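You operate a simulated robot arm through the tools that you are given. There is no shell and no other tool.

You are at the controls of a simulated robot arm. One attempt, no reset.

JOB
Wax the dull patch on the desk top with the yellow cloth and close the tin.
Fine: cloth into the tray. A coat counts when it lies all over at full strength: go over it till it gets no stronger.

It is judged by the outcome, as a careful person would: the job done as asked, and still so three seconds after it is handed in. It fails if anything else is knocked over, pushed out of place, dropped, spilled or broken. Flat cloth is picked up by pressing the open fingertips on it (5 to 10 N) and closing them slowly along it; thin cloth reads only 2 to 8 mm in the jaws.

ROBOT AND FRAMES
A 6-joint arm with a two-finger parallel gripper, fixed in place. Base frame: the origin is at the foot of the arm, x ahead of it, y to its left, z up; the work surface is at about z = 762. Units: mm, degrees, N and s.
With the tool pointing down near the work surface it reaches from about 260 to 680 mm from the base axis. Its first joint turns from -66.0 to 66.0 degrees. Payload 2.9 kg.
Tool frame: the origin (TCP) lies between the finger pads and is the grasp point; the fingertips stand 30 mm ahead of it; z points along the fingers, y is the line along which they close. The gripper opens to 110 mm. The fingers are 20 mm wide and 10 mm thick; the gripper's body (48 by 112 mm) begins 55 mm behind the TCP.
Orientation is that of the tool frame in the base frame, as [roll, pitch, yaw] about the fixed x, y, z axes, in that order (R = Rz(yaw) Ry(pitch) Rx(roll)). With the fingers straight down and closing along the base's y, the tool's x points along the base's -x, its y along +y and its z along -z.

CONTROLS
- The arm moves only by the tool play_rows. Its argument "increments" is a list of rows, each a list of 7 numbers: the shift along the base's x, y, z in cm, then the turn, a rotation vector about the base's x, y, z in degrees, then the opening, from 0 (shut) to 1 (fully open). In form: [[dx, dy, dz, wx, wy, wz, hand], ...]. A call has 1 to 20 rows; each row shifts and turns the commanded pose from where the row before left it. A row lasts 0.2 s, in which the tool goes at most 50 mm and 8.6 degrees; a call with a longer step from one row to the next is refused whole, and so is a gripper value outside its range. A pose out of reach is approached as far as the arm can. The call stops where the force on the tool passes 40 N (or 10 N more than at its start, if that is more) or the arm is blocked; 0.2 s more then pass. Each finger travels about 108 mm/s and halts on what it meets, pressing with about 35 N; the grip force reading is that of the motor and also rises with nothing between the fingers. The clock runs only during rows and for 0.2 s after the last one: add rows that do not move to give the fingers time. The reply holds the time, the measured pose of the TCP, the force on the tool along the base axes, the opening and the grip force, in the units named above and with some noise, with the torque about the TCP (base axes, N m) and any sound that the robot's microphone picked up, and new pictures: "pictures" is both (left out), scene, wrist or none.
- Cameras (640 x 400 px; columns grow to the right, rows downward): "scene" is fixed at [85.3, 428.4, 1391]; the picture's right is [-0.59, -0.81, 0.00], its down [-0.46, 0.34, -0.82] and it looks along [0.66, -0.48, -0.57] (base axes); focal length 362 px, centre (320, 200). "wrist" rides on the gripper at [72, 17, -103] in the tool frame; the picture's right is [-0.23, 0.97, 0.00], its down [-0.76, -0.18, -0.62] and it looks along [-0.61, -0.14, 0.78] (tool axes); focal length 222 px, centre (320, 200). There is no depth. A picture from a camera that has moved, and an enlarged one, comes with that camera's place and axes in the base frame and with its lens. The place of the scene camera against the robot may be out by one fixed shift of up to 25 mm in any direction.
- zoom(camera, box): a new picture of the part [left, top, right, bottom] of that camera's present view, enlarged. No time passes.
- hand_in(): hands the job in; it is judged then, once.

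Nothing tells you positions but the pictures and the camera data. Unless the task says otherwise, let go and move clear before handing in.

The tools are called after "Request:" as name(argument=value, ...) on one line, values as JSON. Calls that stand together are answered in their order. play_rows: Moves the arm, as the interface text tells. Its arguments: {"type":"object","properties":{"increments":{"type":"array","items":{"type":"array","items":{"type":"number"}}},"pictures":{"type":"string","enum":["both","scene","wrist","none"]}},"required":["increments"]} The other tools are called the same way: zoom (camera, box) takes an enlarged picture of a part of a camera's view; hand_in () hands the job in.

At the start:

```text
t: 0.0
tool_pos: [519.1, 66.6, 1041.9]
orientation: [-179.9, 0.0, 180.0]
wrist_force: [-0.2, -0.6, 0.3]
ft_torque: [-0.02, -0.01, -0.02]
opening: 109.9
grasp_force: 0.1
```

scene: 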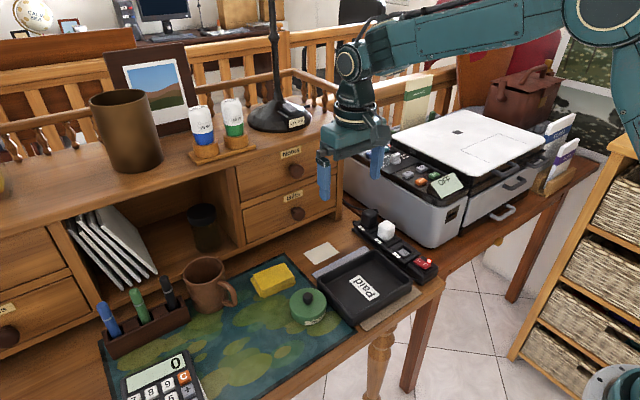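
wrist: 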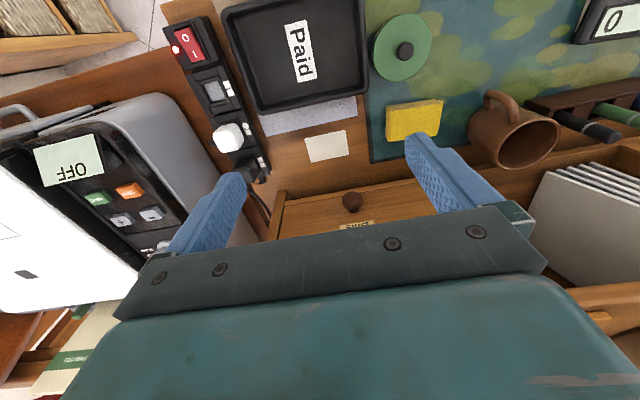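

I see a desk with a painted green mat, a yellow cloth, a green round tin with a knob, a black "Paid" tray, a mug, a pen stand and a calculator. I'll look closer before moving.

Request:
zoom(camera="scene", box=[90, 230, 450, 400])

Request:
zoom(camera="scene", box=[230, 230, 430, 350])

Request:
zoom(camera="wrist", box=[160, 0, 640, 220])

```text
1.78 times, centred on (270, 315) of scene
camera zoom: at [85.3, 428.4, 1391.0], right [-0.59, -0.81, 0.0], down [-0.46, 0.34, -0.82], along [0.66, -0.48, -0.57], focal length 644 px, centre (409, -4)
```

zoom: 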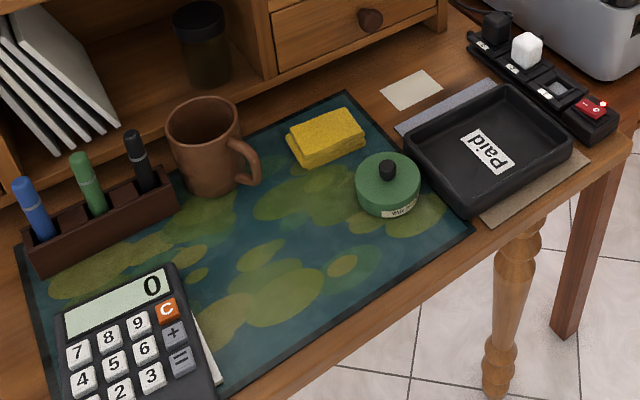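

```text
3.20 times, centred on (330, 290) of scene
camera zoom: at [85.3, 428.4, 1391.0], right [-0.59, -0.81, 0.0], down [-0.46, 0.34, -0.82], along [0.66, -0.48, -0.57], focal length 1160 px, centre (288, -88)
```

zoom: 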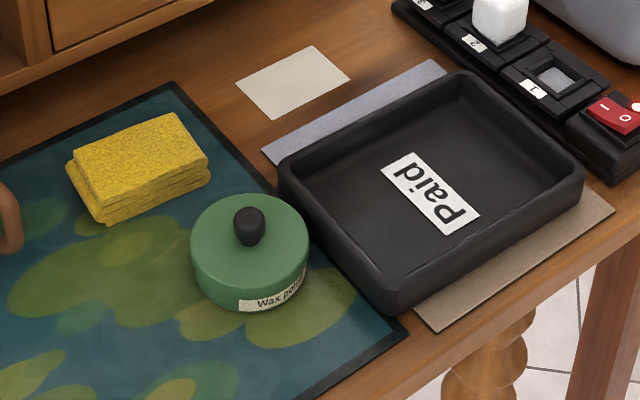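

```text
1.33 times, centred on (400, 110) of wrist
camera zoom: at [446.5, 84.0, 1145.4], right [0.23, 0.97, 0.0], down [0.76, -0.18, 0.62], along [0.61, -0.14, -0.78], focal length 296 px, centre (213, 320)
```

zoom: 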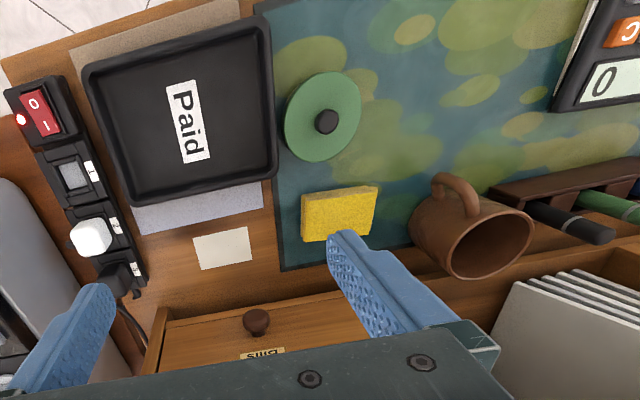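

The tin and cloth are on the mat, and there are several pale areas beside the tray. I need to find which one is the dull patch, so I'll enlarge them.

Request:
zoom(camera="scene", box=[290, 225, 370, 275])

Request:
zoom(camera="scene", box=[280, 275, 344, 335])

Request:
zoom(camera="wrist", box=[230, 80, 390, 180])

Request:
zoom(camera="scene", box=[340, 270, 450, 340])

Request:
zoom(camera="wrist", box=[350, 0, 470, 80])

```text
8.00 times, centred on (330, 250) of scene
camera zoom: at [85.3, 428.4, 1391.0], right [-0.59, -0.81, 0.0], down [-0.46, 0.34, -0.82], along [0.66, -0.48, -0.57], focal length 2899 px, centre (240, -200)
```

zoom: 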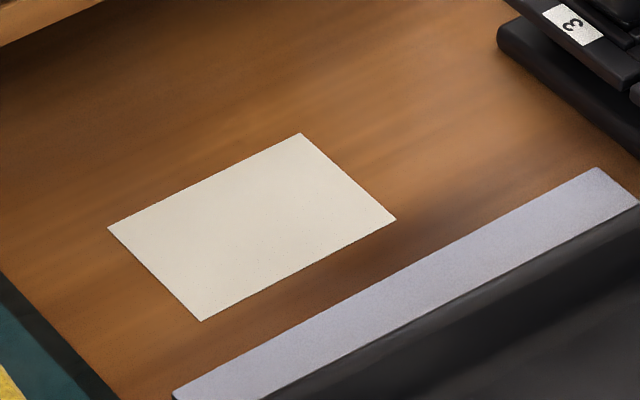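

```text
6.67 times, centred on (312, 305) of scene
camera zoom: at [85.3, 428.4, 1391.0], right [-0.59, -0.81, 0.0], down [-0.46, 0.34, -0.82], along [0.66, -0.48, -0.57], focal length 2416 px, centre (373, -500)
```

zoom: 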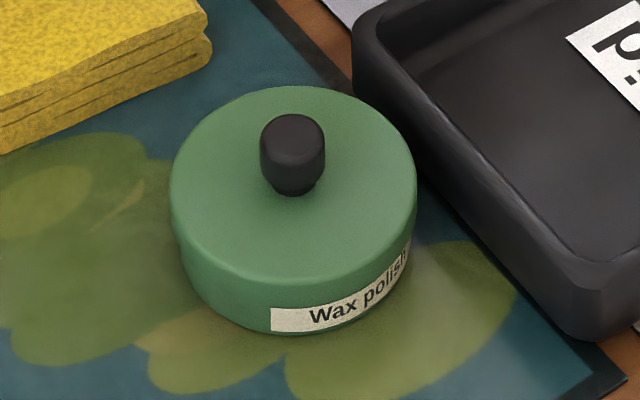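

```text
4.00 times, centred on (310, 130) of wrist
camera zoom: at [446.5, 84.0, 1145.4], right [0.23, 0.97, 0.0], down [0.76, -0.18, 0.62], along [0.61, -0.14, -0.78], focal length 888 px, centre (360, 480)
```

zoom: 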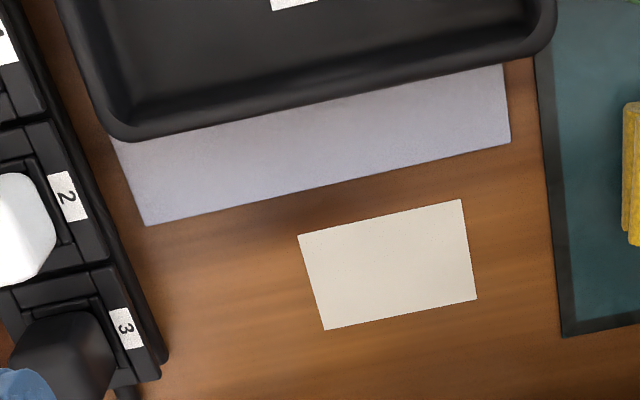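

```text
5.71 times, centred on (395, 305) of scene
camera zoom: at [85.3, 428.4, 1391.0], right [-0.59, -0.81, 0.0], down [-0.46, 0.34, -0.82], along [0.66, -0.48, -0.57], focal length 2070 px, centre (-109, -400)
```

zoom: 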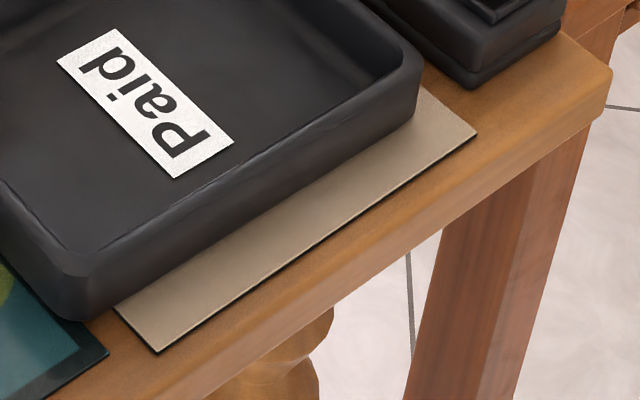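

```text
5.00 times, centred on (410, 40) of wrist
camera zoom: at [446.5, 84.0, 1145.4], right [0.23, 0.97, 0.0], down [0.76, -0.18, 0.62], along [0.61, -0.14, -0.78], focal length 1111 px, centre (-130, 1000)
```

zoom: 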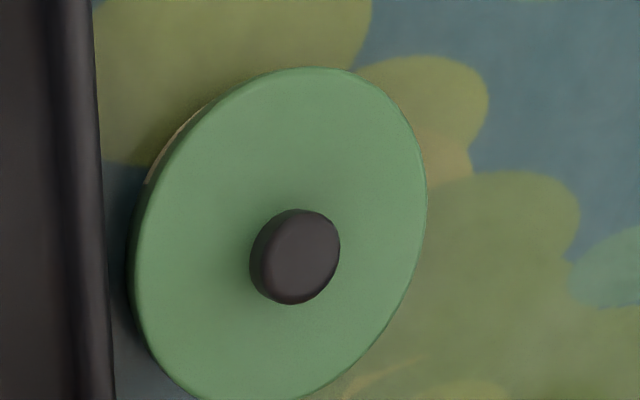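

The lid looks seated on the tin, and I suspect the cream rectangle is the patch, though it could be a card. I'll lower the wrist camera for a closer look.

Request:
play_rows(increments=[[0.5, 0, -3, 0, 0, 0, 1], [0.5, 0, -3, 0, 0, 0, 1], [0.5, 0, -3, 0, 0, 0, 1], [0.5, 0, -3, 0, 0, 0, 1], [0.5, 0, -3, 0, 0, 0, 1], [0, 0, 0, 0, 0, 0, 1]])

```text
t: 1.4
tool_pos: [546.7, 66.0, 890.6]
orientation: [180.0, 0.1, -180.0]
wrist_force: [-0.2, 0.8, -1.0]
ft_torque: [0.02, -0.01, -0.02]
opening: 109.8
grasp_force: 0.0
camera wrist: at [473.9, 84.3, 994.2], right [0.23, 0.97, 0.0], down [0.76, -0.18, 0.62], along [0.61, -0.14, -0.78], focal length 222 px, centre (320, 200)
```

scene: 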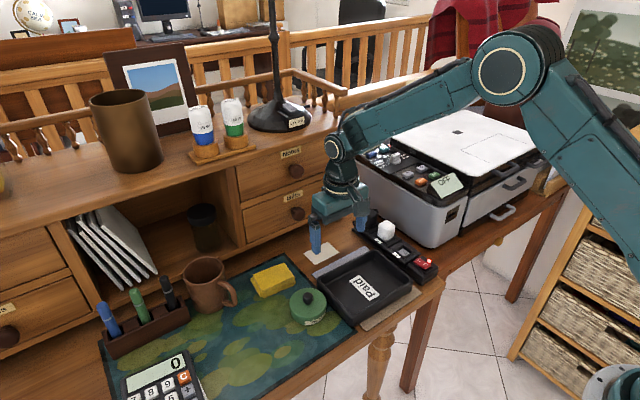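
wrist: 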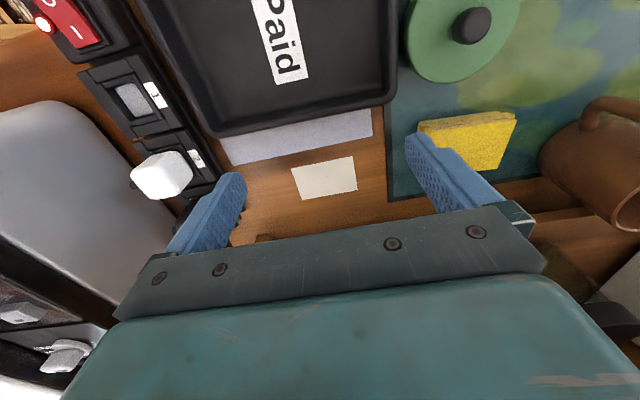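

Request:
zoom(camera="wrist", box=[210, 95, 400, 215])

Request:
zoom(camera="wrist", box=[280, 145, 370, 210])

Request:
zoom(camera="scene", box=[0, 280, 220, 400])

Request:
zoom(camera="wrist", box=[380, 0, 640, 220])

```text
3.33 times, centred on (305, 155) of wrist
camera zoom: at [473.9, 84.3, 994.2], right [0.23, 0.97, 0.0], down [0.76, -0.18, 0.62], along [0.61, -0.14, -0.78], focal length 740 px, centre (370, 350)
```

zoom: 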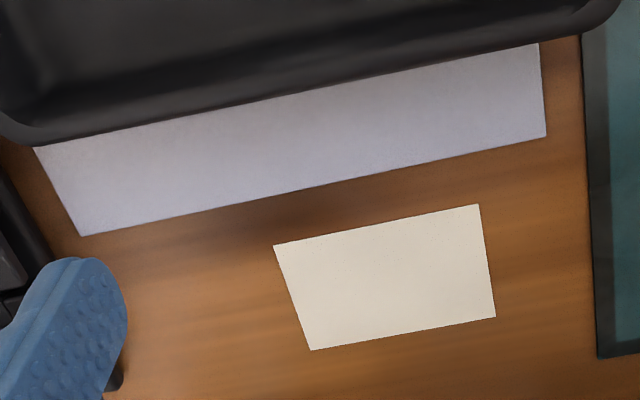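

```text
6.15 times, centred on (325, 178) of wrist
camera zoom: at [473.9, 84.3, 994.2], right [0.23, 0.97, 0.0], down [0.76, -0.18, 0.62], along [0.61, -0.14, -0.78], focal length 1367 px, centre (289, 338)
```

zoom: 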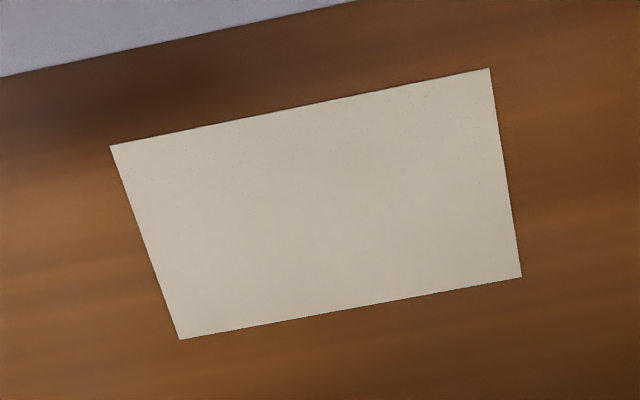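

```text
2.91 times, centred on (110, 340) of scene
camera zoom: at [85.3, 428.4, 1391.0], right [-0.59, -0.81, 0.0], down [-0.46, 0.34, -0.82], along [0.66, -0.48, -0.57], focal length 1054 px, centre (931, -207)
```

zoom: 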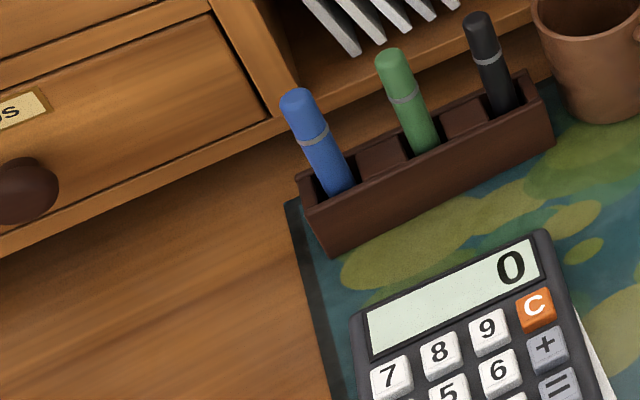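

```text
1.82 times, centred on (510, 110) of wrist
camera zoom: at [473.9, 84.3, 994.2], right [0.23, 0.97, 0.0], down [0.76, -0.18, 0.62], along [0.61, -0.14, -0.78], focal length 404 px, centre (-26, 364)
```

zoom: 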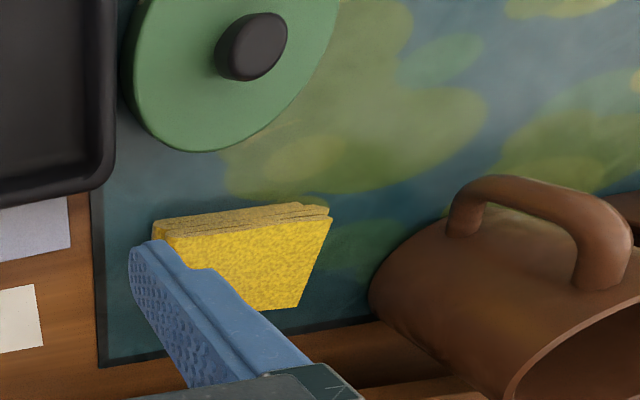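

The cream rectangle looks like the dull patch (flat, on the wood, roughly x 625, y 53). The tin is shut with its knob at about (500, 184, 804). I'll move above the knob with the fingers part open.

Request:
play_rows(increments=[[-1.2, 3, 0, 0, 0, 0, 0.8], [-1.2, 3, 0, 0, 0, 0, 0.6], [-1.2, 3, 0, 0, 0, 0, 0.5], [-1.1, 2.84, 0, 0, 0, 0, 0.5], [0, 0, -2, 0, 0, 0, 0.5], [0, 0, 0, 0, 0, 0, 0.5]])

```text
t: 2.8
tool_pos: [496.7, 185.8, 870.9]
orientation: [179.9, 0.0, -180.0]
wrist_force: [1.1, 0.2, 0.7]
ft_torque: [0.01, 0.01, 0.01]
opening: 54.9
grasp_force: 0.0
camera wrist: at [424.8, 203.4, 975.0], right [0.23, 0.97, 0.0], down [0.76, -0.18, 0.62], along [0.61, -0.14, -0.78], focal length 222 px, centre (320, 200)
```

scene: 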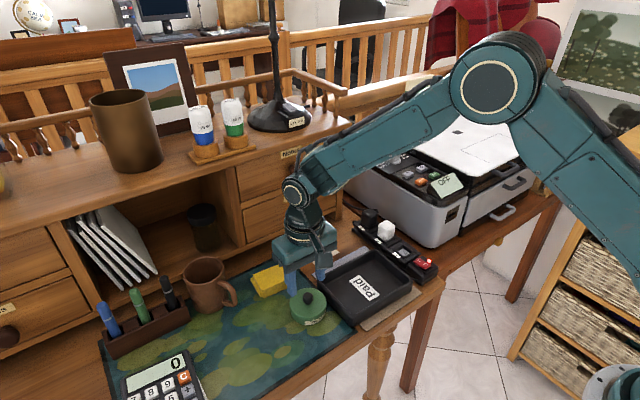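
wrist: 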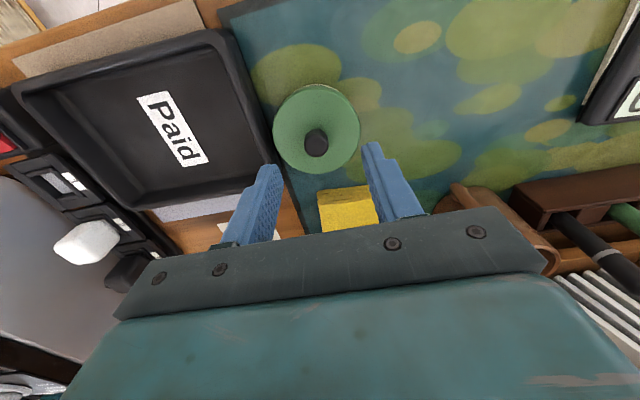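

The knob sits almost under the tool, at about (498.7, 183.3). I'll shift slightly, go down around it and watch the force.

Request:
play_rows(increments=[[0.15, -0.17, -1.5, 0, 0, 0, 0.5], [0, 0, -1.5, 0, 0, 0, 0.5], [0, 0, -1.0, 0, 0, 0, 0.5], [0, 0, -0.6, 0, 0, 0, 0.5], [0, 0, -0.3, 0, 0, 0, 0.5], [0, 0, 0, 0, 0, 0, 0.5]])

```text
t: 4.2
tool_pos: [498.4, 182.6, 822.2]
orientation: [-179.9, 0.0, -180.0]
wrist_force: [-0.1, 0.0, 0.1]
ft_torque: [-0.01, 0.02, 0.03]
opening: 55.1
grasp_force: 0.1
camera wrist: at [426.1, 200.8, 926.3], right [0.23, 0.97, 0.0], down [0.76, -0.18, 0.62], along [0.61, -0.14, -0.78], focal length 222 px, centre (320, 200)
```

scene: 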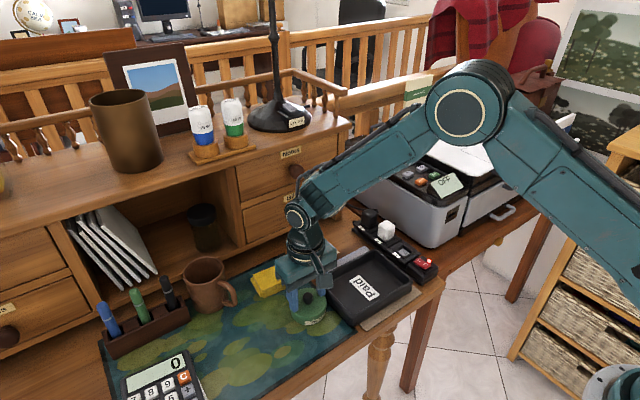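
wrist: 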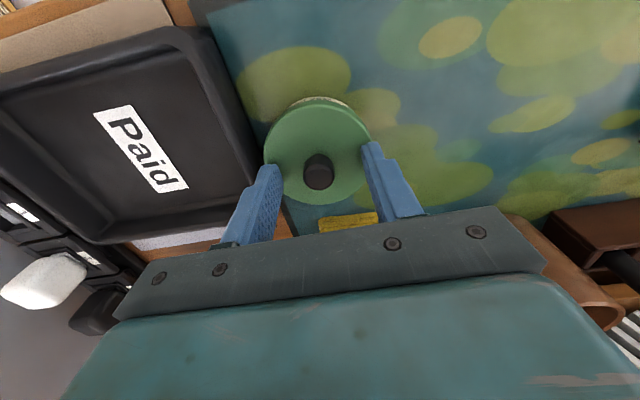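

Request:
zoom(camera="scene", box=[264, 250, 354, 340])

Request:
zoom(camera="wrist", box=[220, 80, 420, 220])

```text
4.44 times, centred on (309, 295) of scene
camera zoom: at [85.3, 428.4, 1391.0], right [-0.59, -0.81, 0.0], down [-0.46, 0.34, -0.82], along [0.66, -0.48, -0.57], focal length 1610 px, centre (369, -222)
```

zoom: 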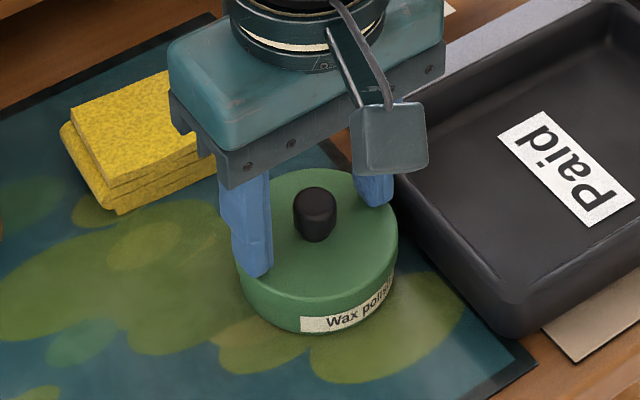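

```text
2.86 times, centred on (320, 150) of wrist
camera zoom: at [426.1, 200.8, 926.3], right [0.23, 0.97, 0.0], down [0.76, -0.18, 0.62], along [0.61, -0.14, -0.78], focal length 635 px, centre (320, 343)
```

zoom: 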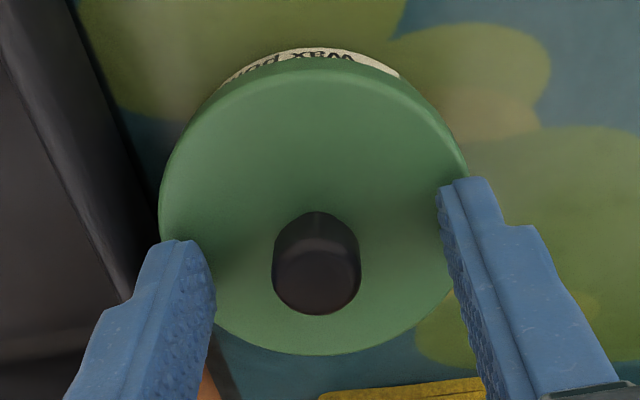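

The fingertips straddle the knob just above the lid. I'll close on it.

Request:
play_rows(increments=[[0, 0, 0, 0, 0, 0, 0.35], [0, 0, 0, 0, 0, 0, 0.25], [0, 0, 0, 0, 0, 0, 0.15], [0, 0, 0, 0, 0, 0, 0.05], [0, 0, 0, 0, 0, 0, 0], [0, 0, 0, 0, 0, 0, 0]], pictures="wrist")

```text
t: 5.6
tool_pos: [499.2, 182.9, 822.9]
orientation: [-179.9, 0.1, -180.0]
wrist_force: [-0.3, 0.4, 0.0]
ft_torque: [0.0, 0.02, -0.03]
opening: 17.3
grasp_force: 34.5
heard: snap
camera wrist: at [426.1, 200.8, 926.5], right [0.23, 0.97, 0.0], down [0.76, -0.18, 0.62], along [0.61, -0.14, -0.78], focal length 222 px, centre (320, 200)
```

wrist: 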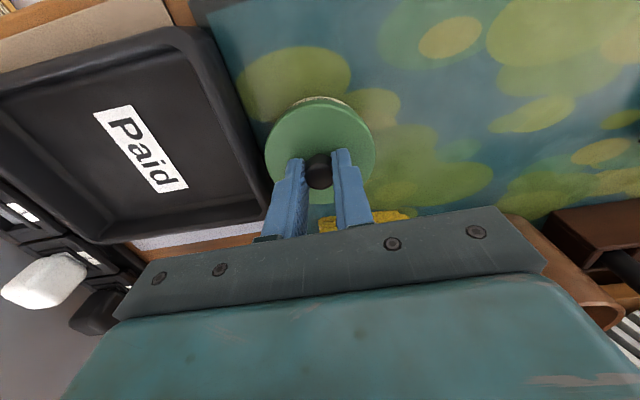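

I have the knob at 17 mm and heard a snap. I'll lift slowly to see what comes up.

Request:
play_rows(increments=[[0, 0, 0.3, 0, 0, 0, 0], [0, 0, 0.3, 0, 0, 0, 0], [0, 0, 0.4, 0, 0, 0, 0], [0, 0, 0, 0, 0, 0, 0]])

Request:
zoom(camera="scene", box=[264, 250, 354, 340])

```text
t: 6.6
tool_pos: [498.2, 182.1, 832.3]
orientation: [-180.0, 0.0, 180.0]
wrist_force: [0.4, 0.5, -1.1]
ft_torque: [-0.01, 0.01, -0.02]
opening: 17.2
grasp_force: 34.9
camera wrist: at [425.7, 200.1, 936.0], right [0.23, 0.97, 0.0], down [0.76, -0.18, 0.62], along [0.61, -0.14, -0.78], focal length 222 px, centre (320, 200)
```

scene: 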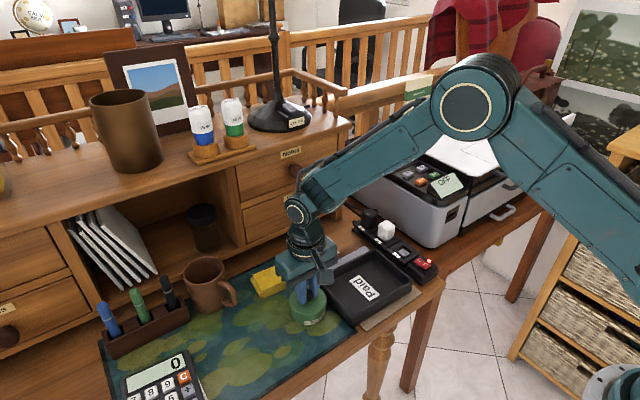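
wrist: 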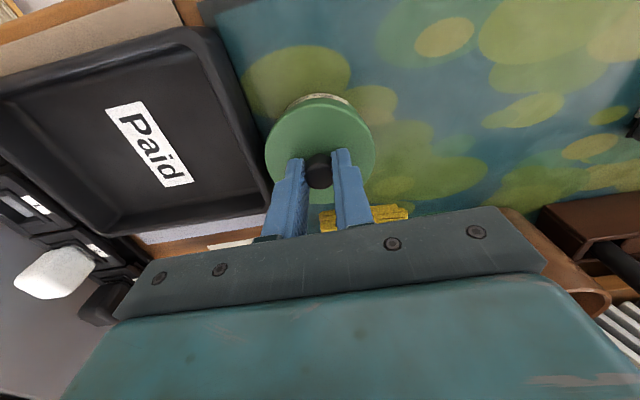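

```text
4.44 times, centred on (309, 295) of scene
camera zoom: at [85.3, 428.4, 1391.0], right [-0.59, -0.81, 0.0], down [-0.46, 0.34, -0.82], along [0.66, -0.48, -0.57], focal length 1610 px, centre (369, -222)
```

zoom: 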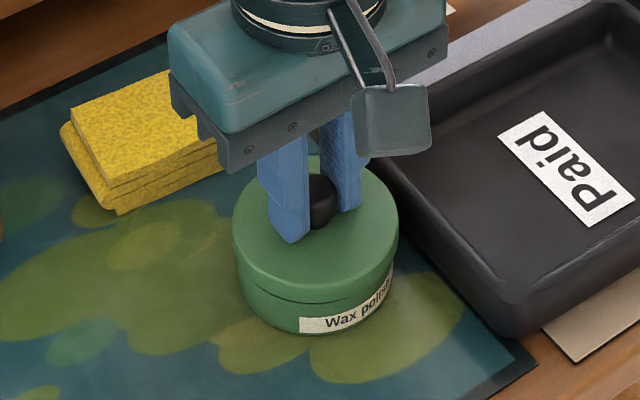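

The lid is coming off the tin, since a seam shows now. I'll lift it clear and carry it to the open part of the mat at about (468, 300).

Request:
play_rows(increments=[[0, 0, 1, 0, 0, 0, 0], [0, 0, 1.5, 0, 0, 0, 0], [0, 0, 1.5, 0, 0, 0, 0], [0, 0, 0, 0, 0, 0, 0]])

Request:
zoom(camera="scene", box=[250, 240, 354, 340])

```text
t: 7.6
tool_pos: [497.8, 183.0, 870.6]
orientation: [-179.8, 0.0, 180.0]
wrist_force: [-0.4, 0.0, -0.4]
ft_torque: [0.01, 0.01, -0.05]
opening: 17.1
grasp_force: 35.2
camera wrist: at [425.7, 200.9, 975.5], right [0.23, 0.97, 0.0], down [0.76, -0.18, 0.62], along [0.61, -0.14, -0.78], focal length 222 px, centre (320, 200)
```

scene: 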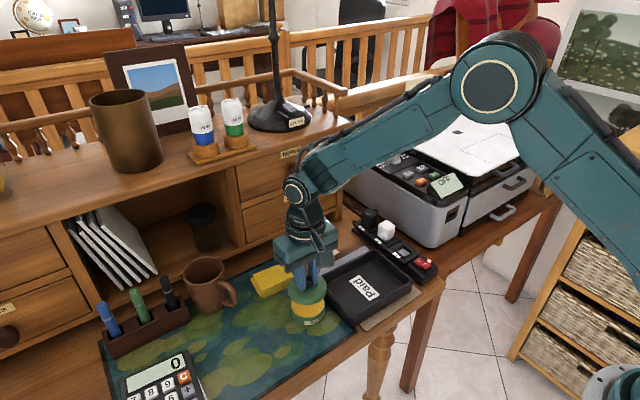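
wrist: 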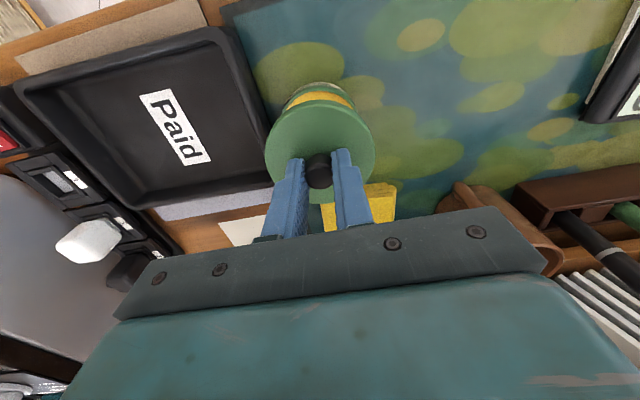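

```text
4.00 times, centred on (302, 290) of scene
camera zoom: at [85.3, 428.4, 1391.0], right [-0.59, -0.81, 0.0], down [-0.46, 0.34, -0.82], along [0.66, -0.48, -0.57], focal length 1449 px, centre (392, -160)
```

zoom: 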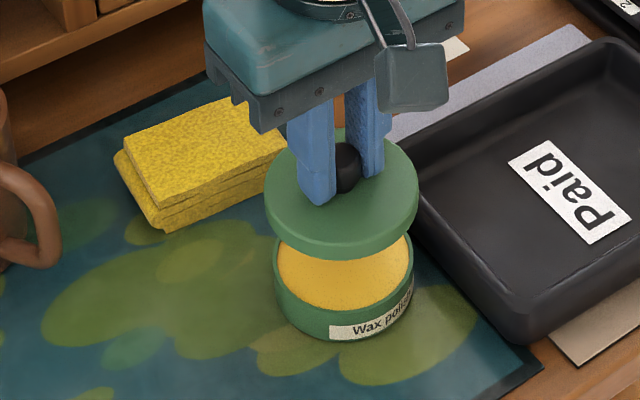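

The lid is off and the yellow wax shows near the rim. I'll carry the lid left and toward the front, then look at the spot before lowering.

Request:
play_rows(increments=[[-0.8, 3, 0, 0, 0, 0, 0], [-0.8, 3, 0, 0, 0, 0, 0], [-0.8, 3, 0, 0, 0, 0, 0], [-0.8, 3, 0, 0, 0, 0, 0], [0, 0, -1.5, 0, 0, 0, 0], [0, 0, 0, 0, 0, 0, 0]])

Request:
zoom(camera="scene", box=[190, 250, 350, 390])

```text
t: 9.0
tool_pos: [465.9, 302.6, 857.2]
orientation: [-179.9, -0.1, 180.0]
wrist_force: [-0.1, 0.5, 0.5]
ft_torque: [0.0, -0.02, -0.01]
opening: 17.2
grasp_force: 35.2
camera wrist: at [393.5, 320.6, 961.2], right [0.23, 0.97, 0.0], down [0.76, -0.18, 0.62], along [0.61, -0.14, -0.78], focal length 222 px, centre (320, 200)
```

scene: 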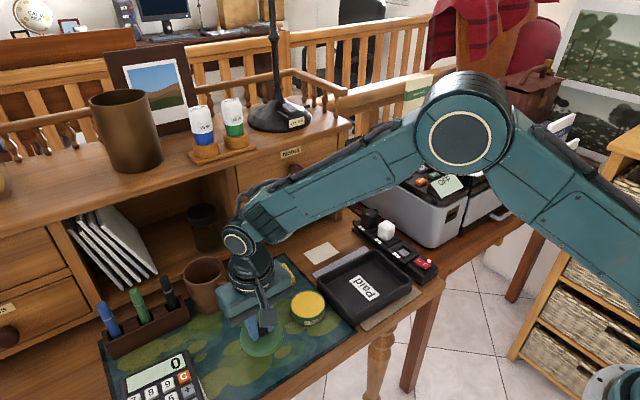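
wrist: 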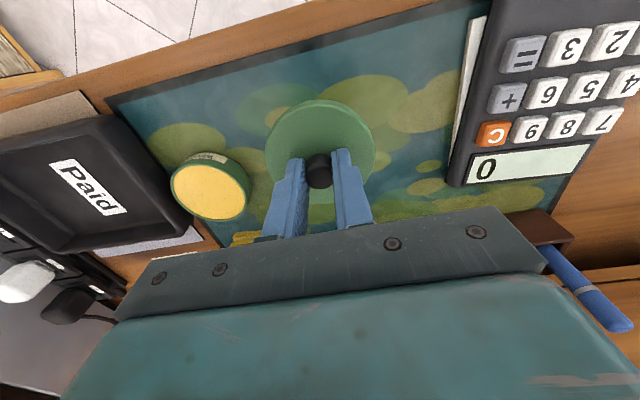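

```text
2.86 times, centred on (270, 320) of scene
camera zoom: at [85.3, 428.4, 1391.0], right [-0.59, -0.81, 0.0], down [-0.46, 0.34, -0.82], along [0.66, -0.48, -0.57], focal length 1035 px, centre (463, -143)
```

zoom: 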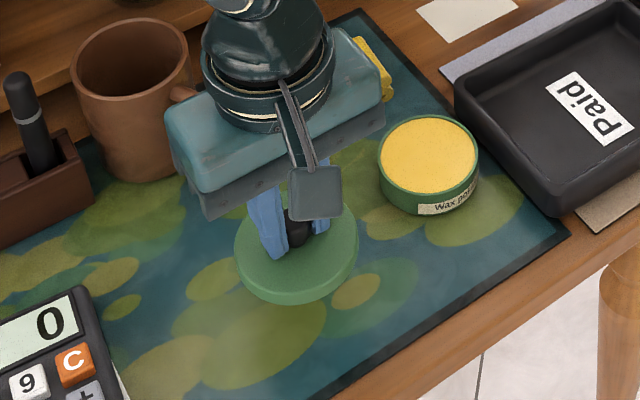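

The spot is clear on the mat, so I'll lower the lid until it touches.

Request:
play_rows(increments=[[0, 0, -1.5, 0, 0, 0, 0], [0, 0, -1.0, 0, 0, 0, 0], [0, 0, -0.7, 0, 0, 0, 0], [0, 0, -0.3, 0, 0, 0, 0], [0, 0, -0.2, 0, 0, 0, 0], [0, 0, 0, 0, 0, 0, 0]])

Request:
zoom(camera="scene", box=[210, 290, 310, 370])

```text
t: 10.4
tool_pos: [467.3, 302.5, 821.0]
orientation: [-179.8, -0.1, -180.0]
wrist_force: [-0.3, 0.7, -0.3]
ft_torque: [-0.01, 0.02, 0.0]
opening: 17.2
grasp_force: 35.4
camera wrist: at [394.1, 320.6, 924.6], right [0.23, 0.97, 0.0], down [0.76, -0.18, 0.62], along [0.61, -0.14, -0.78], focal length 222 px, centre (320, 200)
```

scene: 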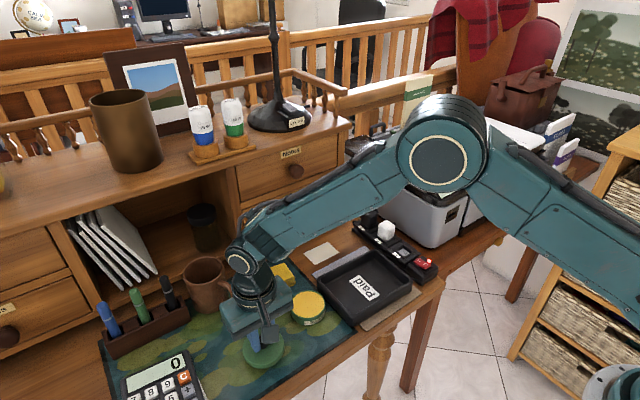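
wrist: 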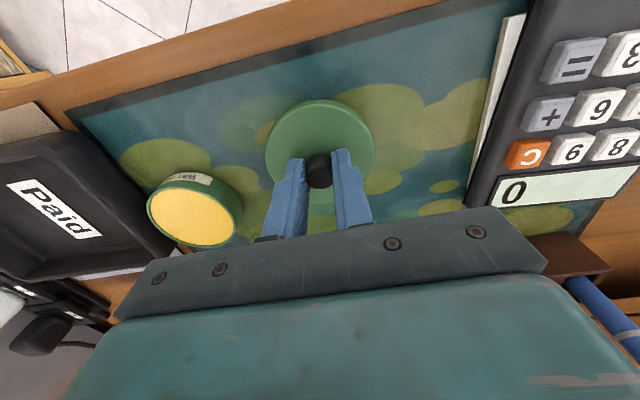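

```text
5.00 times, centred on (260, 330) of scene
camera zoom: at [85.3, 428.4, 1391.0], right [-0.59, -0.81, 0.0], down [-0.46, 0.34, -0.82], along [0.66, -0.48, -0.57], focal length 1812 px, centre (620, -450)
```

zoom: 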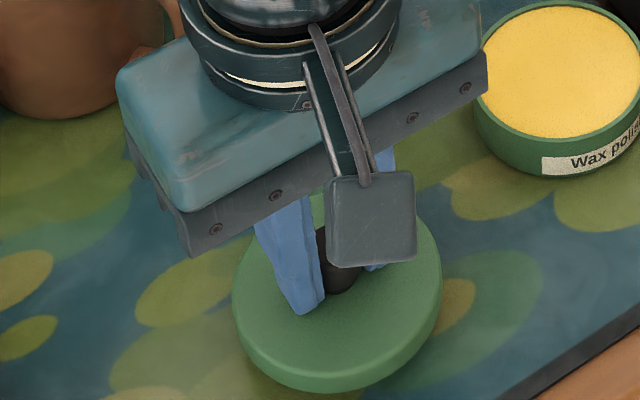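

Request:
play_rows(increments=[[0, 0, -0.4, 0, 0, 0, 0], [0, 0, -0.2, 0, 0, 0, 0], [0, 0, -0.2, 0, 0, 0, 0], [0, 0, 0, 0, 0, 0, 0]], pictures="none")

```text
t: 11.4
tool_pos: [465.6, 302.9, 813.1]
orientation: [180.0, 0.0, -180.0]
wrist_force: [-0.3, 0.0, 0.4]
ft_torque: [0.0, -0.02, 0.02]
opening: 17.1
grasp_force: 35.3
```

No contact yet at 813, so I'll keep lowering in small steps.

Request:
play_rows(increments=[[0, 0, -0.2, 0, 0, 0, 0], [0, 0, -0.2, 0, 0, 0, 0], [0, 0, -0.1, 0, 0, 0, 0], [0, 0, 0, 0, 0, 0, 0]])

Request:
zoom(camera="scene", box=[210, 290, 310, 370])

```text
t: 12.4
tool_pos: [464.4, 302.3, 807.6]
orientation: [179.9, 0.1, 179.9]
wrist_force: [-0.1, -0.1, -0.6]
ft_torque: [0.0, -0.02, 0.0]
opening: 17.1
grasp_force: 35.2
camera wrist: at [393.8, 321.1, 911.6], right [0.23, 0.97, 0.0], down [0.76, -0.18, 0.62], along [0.61, -0.14, -0.78], focal length 222 px, centre (320, 200)
```

scene: 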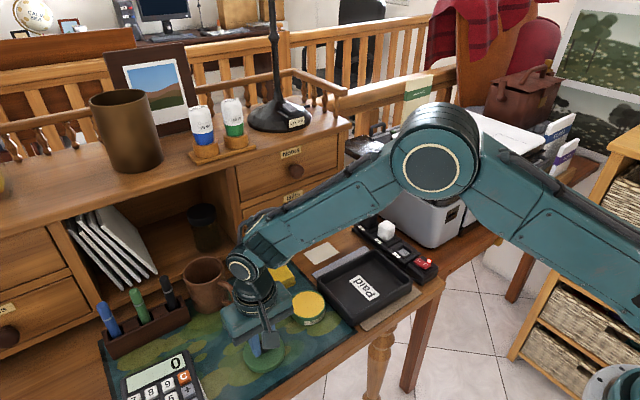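
wrist: 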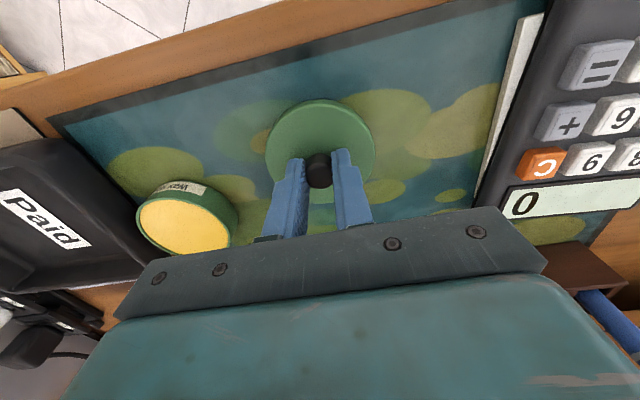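

```text
5.00 times, centred on (260, 330) of scene
camera zoom: at [85.3, 428.4, 1391.0], right [-0.59, -0.81, 0.0], down [-0.46, 0.34, -0.82], along [0.66, -0.48, -0.57], focal length 1812 px, centre (620, -450)
```

zoom: 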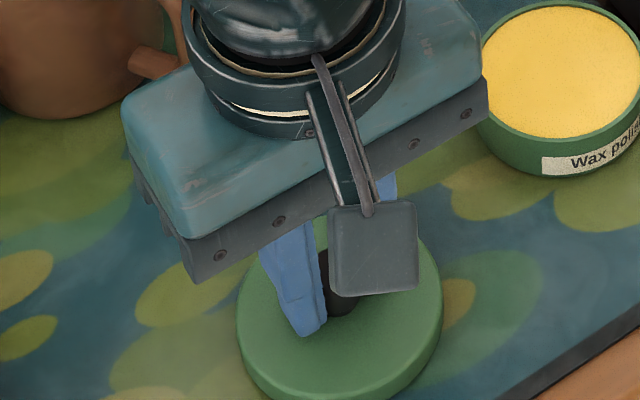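

Request:
play_rows(increments=[[0, 0, -0.1, 0, 0, 0, 0], [0, 0, -0.1, 0, 0, 0, 0], [0, 0, 0, 0, 0, 0, 0]], pictures="none")

```text
t: 13.2
tool_pos: [466.3, 302.4, 806.6]
orientation: [-179.9, -0.1, -180.0]
wrist_force: [0.1, -1.1, 0.1]
ft_torque: [0.05, -0.02, 0.01]
opening: 17.2
grasp_force: 34.9
```

Request:
play_rows(increments=[[0, 0, -0.1, 0, 0, 0, 0], [0, 0, -0.1, 0, 0, 0, 0], [0, 0, 0, 0, 0, 0, 0]], pictures="none")

```text
t: 14.0
tool_pos: [465.4, 303.3, 803.4]
orientation: [-179.9, 0.0, 180.0]
wrist_force: [-0.8, -0.3, 0.4]
ft_torque: [0.0, 0.0, 0.01]
opening: 16.9
grasp_force: 35.4
```

Request:
play_rows(increments=[[0, 0, -0.1, 0, 0, 0, 0], [0, 0, -0.1, 0, 0, 0, 0], [0, 0, 0, 0, 0, 0, 0]], pictures="none")

Request:
zoom(camera="scene", box=[220, 310, 310, 380])

```text
t: 14.8
tool_pos: [466.8, 303.0, 802.6]
orientation: [-179.9, 0.0, -180.0]
wrist_force: [0.0, -0.8, 0.7]
ft_torque: [0.0, 0.0, 0.03]
opening: 16.9
grasp_force: 35.3
```

```text
5.71 times, centred on (265, 345) of scene
camera zoom: at [85.3, 428.4, 1391.0], right [-0.59, -0.81, 0.0], down [-0.46, 0.34, -0.82], along [0.66, -0.48, -0.57], focal length 2070 px, centre (634, -629)
```

zoom: 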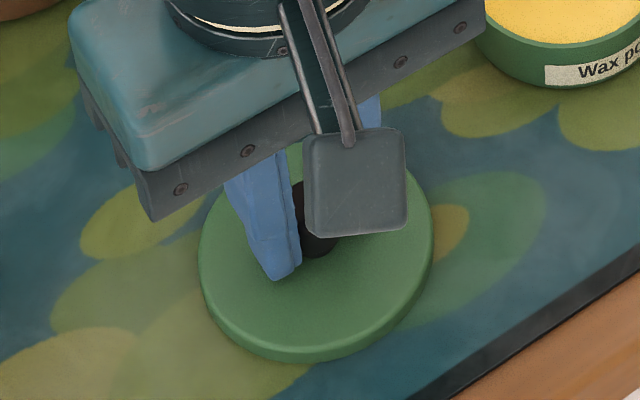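

Request:
play_rows(increments=[[0, 0, -0.1, 0, 0, 0, 0], [0, 0, -0.1, 0, 0, 0, 0], [0, 0, 0, 0, 0, 0, 0]], pictures="none")

```text
t: 15.6
tool_pos: [465.9, 302.6, 799.2]
orientation: [180.0, 0.0, 180.0]
wrist_force: [-0.5, 0.1, 1.0]
ft_torque: [0.07, -0.01, -0.02]
opening: 17.5
grasp_force: 34.8
```

Request:
play_rows(increments=[[0, 0, -0.1, 0, 0, 0, 0], [0, 0, -0.1, 0, 0, 0, 0], [0, 0, 0, 0, 0, 0, 0]], pictures="none")

```text
t: 16.4
tool_pos: [465.9, 301.9, 799.2]
orientation: [-180.0, 0.2, 180.0]
wrist_force: [-6.6, -4.3, 24.9]
ft_torque: [-0.11, 0.28, -0.08]
opening: 17.7
grasp_force: 35.1
```

The lid is on the mat now (25 N). I'll ease off a little and release.

Request:
play_rows(increments=[[0, 0, 0.1, 0, 0, 0, 0], [0, 0, 0.05, 0, 0, 0, 0.2], [0, 0, 0, 0, 0, 0, 0.3], [0, 0, 0, 0, 0, 0, 0.35], [0, 0, 1, 0, 0, 0, 0.35], [0, 0, 2, 0, 0, 0, 0.4], [0, 0, 3, 0, 0, 0, 0.5], [0, 0, 3, 0, 0, 0, 0.6], [0, 0, 0, 0, 0, 0, 0.6]])

Request:
zoom(camera="scene", box=[220, 310, 310, 380])

```text
t: 18.4
tool_pos: [465.9, 302.4, 889.6]
orientation: [-180.0, -0.1, -179.9]
wrist_force: [0.0, -1.3, 0.3]
ft_torque: [0.02, 0.01, 0.01]
opening: 66.4
grasp_force: 0.0
camera wrist: at [394.2, 320.2, 992.6], right [0.23, 0.97, 0.0], down [0.76, -0.18, 0.62], along [0.61, -0.14, -0.78], focal length 222 px, centre (320, 200)
```

scene: 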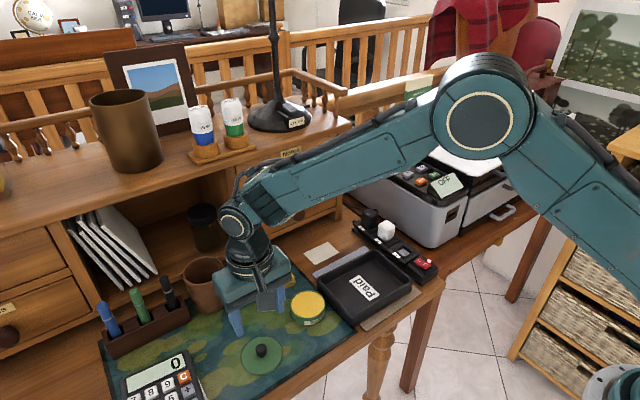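
wrist: 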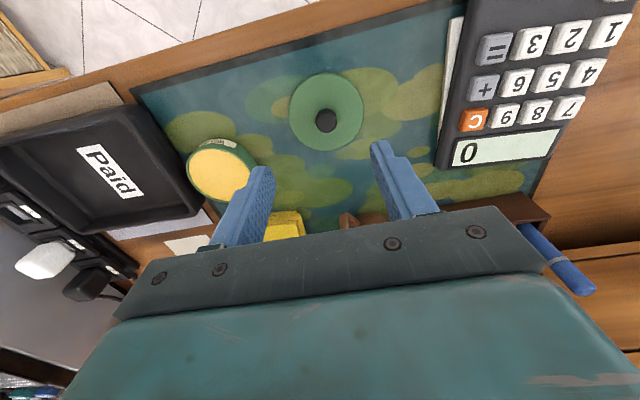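

```text
5.71 times, centred on (265, 345) of scene
camera zoom: at [85.3, 428.4, 1391.0], right [-0.59, -0.81, 0.0], down [-0.46, 0.34, -0.82], along [0.66, -0.48, -0.57], focal length 2070 px, centre (634, -629)
```

zoom: 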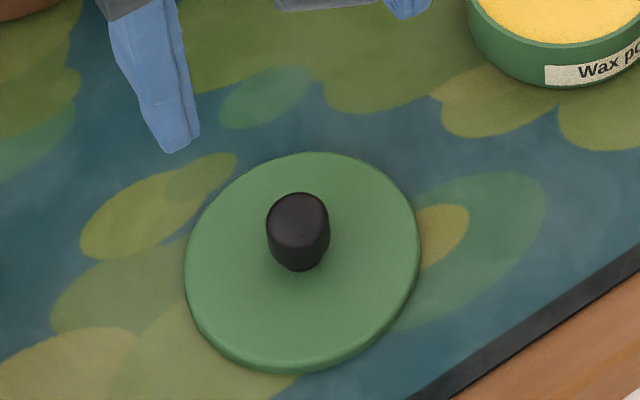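

The lid lies flat on the mat. I'll check its exact place and the cloth.

Request:
zoom(camera="wrist", box=[270, 60, 390, 160])

Request:
zoom(camera="scene", box=[170, 240, 350, 390])

```text
4.00 times, centred on (330, 110) of wrist
camera zoom: at [394.2, 320.2, 992.6], right [0.23, 0.97, 0.0], down [0.76, -0.18, 0.62], along [0.61, -0.14, -0.78], focal length 888 px, centre (280, 560)
```

zoom: 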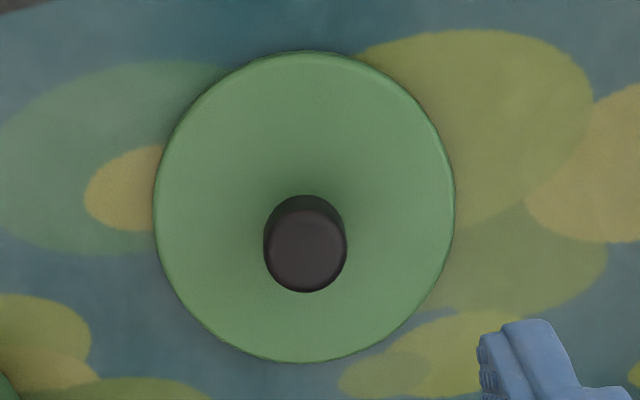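

```text
2.67 times, centred on (260, 315) of scene
camera zoom: at [85.3, 428.4, 1391.0], right [-0.59, -0.81, 0.0], down [-0.46, 0.34, -0.82], along [0.66, -0.48, -0.57], focal length 966 px, centre (480, -107)
```

zoom: 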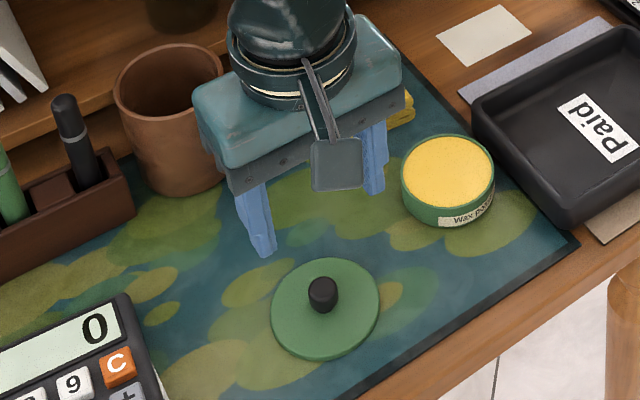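

The lid is safely down. Next I'll raise a little, go over the cloth at about (605, 206) and turn the gripper 90° so it closes across the cloth's short side.

Request:
play_rows(increments=[[1.2, -0.873, 0.5, 0, 0, 8.18, 0.7], [1.2, -0.873, 0.5, 0, 0, 8.18, 0.8], [1.2, -0.873, 0.5, 0, 0, 8.18, 0.9], [1.2, -0.873, 0.5, 0, 0, 8.18, 0.95], [1.2, -0.873, 0, 0, 0, 8.18, 0.95], [1.2, -0.873, 0, 0, 0, 8.18, 0.95], [1.2, -0.873, 0, 0, 0, 8.18, 0.95], [1.2, -0.873, 0, 0, 0, 8.18, 0.95], [1.2, -0.873, 0, 0, 0, 8.18, 0.95], [1.2, -0.873, 0, 0, 0, 8.18, 0.95], [1.2, -0.873, 0, 0, 0, 8.18, 0.95], [0, 0, 0, 0, 0, 0, 0.95]])

```text
t: 21.0
tool_pos: [598.8, 207.9, 908.8]
orientation: [-180.0, -0.1, -89.8]
wrist_force: [0.3, 0.5, 0.1]
ft_torque: [0.01, 0.02, -0.02]
opening: 104.2
grasp_force: 0.2
camera wrist: at [582.0, 136.0, 1012.4], right [-0.97, 0.23, 0.0], down [0.18, 0.76, 0.62], along [0.14, 0.61, -0.78], focal length 222 px, centre (320, 200)
```

scene: 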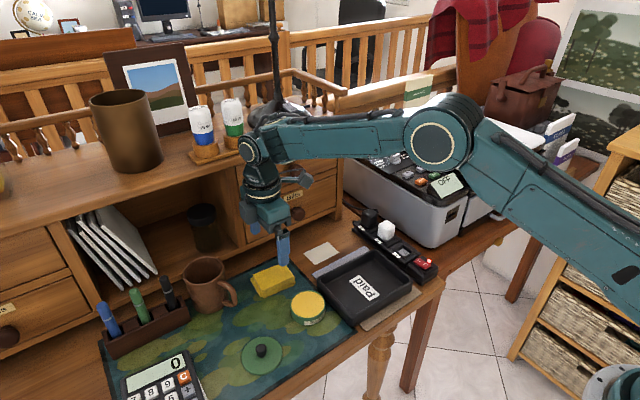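
wrist: 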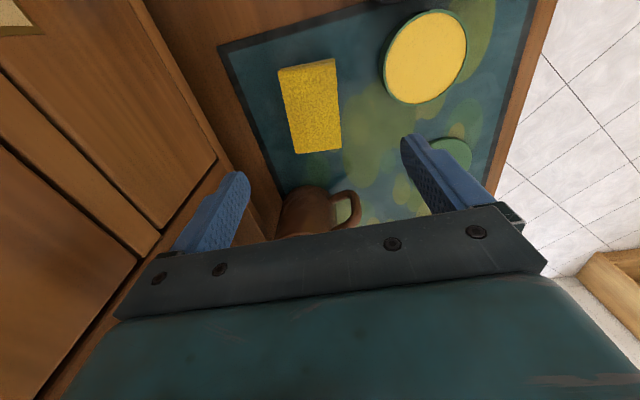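

Request:
zoom(camera="wrist", box=[240, 40, 400, 190])

Request:
zoom(camera="scene", box=[220, 220, 340, 310])

```text
2.67 times, centred on (320, 115) of wrist
camera zoom: at [582.0, 136.0, 1012.4], right [-0.97, 0.23, 0.0], down [0.18, 0.76, 0.62], along [0.14, 0.61, -0.78], focal length 592 px, centre (320, 427)
```

zoom: 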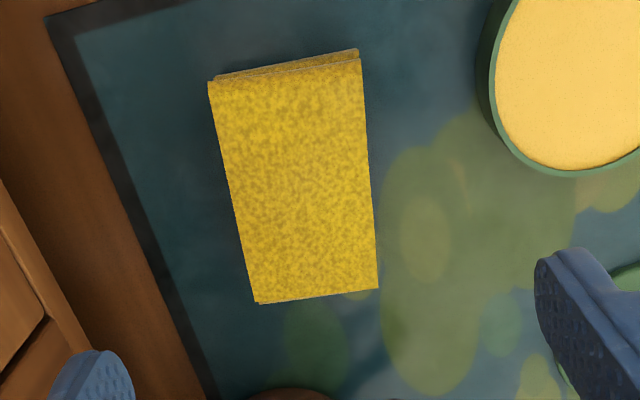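

```text
4.44 times, centred on (280, 265) of scene
camera zoom: at [85.3, 428.4, 1391.0], right [-0.59, -0.81, 0.0], down [-0.46, 0.34, -0.82], along [0.66, -0.48, -0.57], focal length 1610 px, centre (498, -89)
```

zoom: 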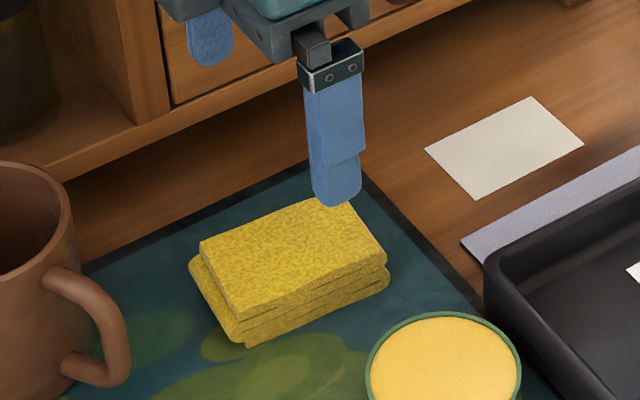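

The cloth is a folded pad, about 52 × 85 × 18 mm, centred at about (604, 205) and turned roughly 5°. I'll align with it, lower, then check before closing.

Request:
play_rows(increments=[[0.58, -0.18, -2, 0, 0, -5.4, 0.72], [0, 0, -3, 0, 0, 0, 0.72], [0, 0, -2, 0, 0, 0, 0.72], [0, 0, -1, 0, 0, 0, 0.72], [0, 0, 0, 0, 0, 0, 0.72]])

Request:
zoom(camera="wrist", box=[200, 60, 440, 240])

Request:
zoom(camera="scene", box=[220, 220, 340, 310])

```text
t: 22.2
tool_pos: [605.0, 205.2, 831.4]
orientation: [-179.8, 0.0, -95.4]
wrist_force: [-0.7, -0.6, 0.7]
ft_torque: [0.02, -0.02, 0.0]
opening: 79.1
grasp_force: 0.0
camera wrist: at [581.3, 135.5, 934.4], right [-0.95, 0.32, 0.0], down [0.25, 0.74, 0.62], along [0.2, 0.59, -0.78], focal length 222 px, centre (320, 200)
```

scene: 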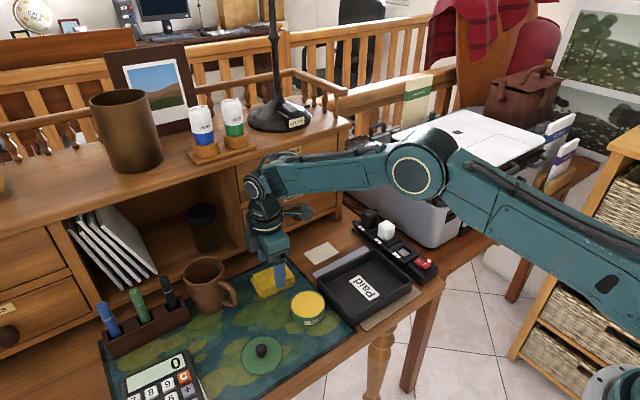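
wrist: 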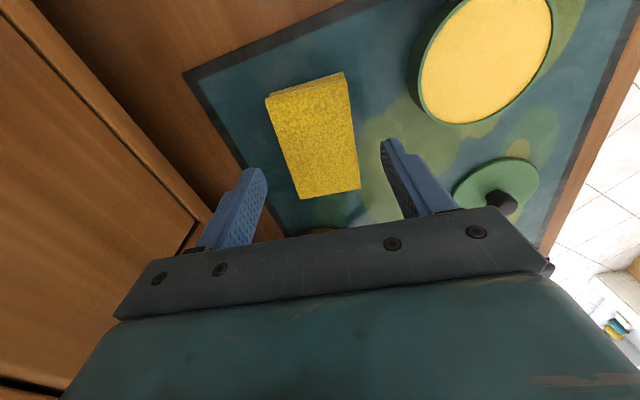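

```text
2.22 times, centred on (320, 150) of wrist
camera zoom: at [581.3, 135.5, 934.4], right [-0.95, 0.32, 0.0], down [0.25, 0.74, 0.62], along [0.2, 0.59, -0.78], focal length 494 px, centre (320, 311)
```

zoom: 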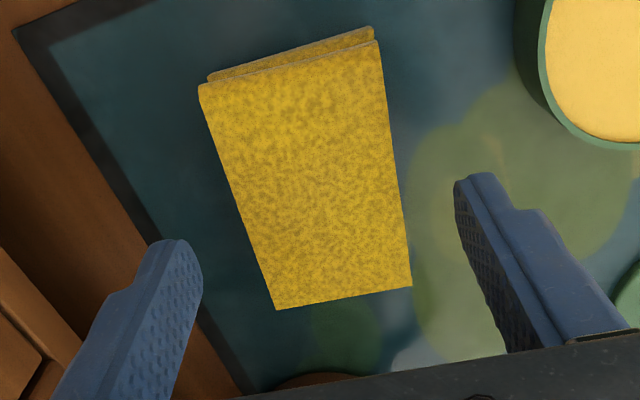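

```text
4.44 times, centred on (280, 265) of scene
camera zoom: at [85.3, 428.4, 1391.0], right [-0.59, -0.81, 0.0], down [-0.46, 0.34, -0.82], along [0.66, -0.48, -0.57], focal length 1610 px, centre (498, -89)
```

zoom: 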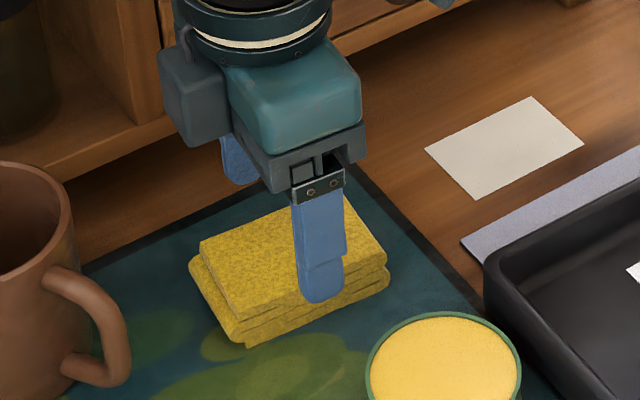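

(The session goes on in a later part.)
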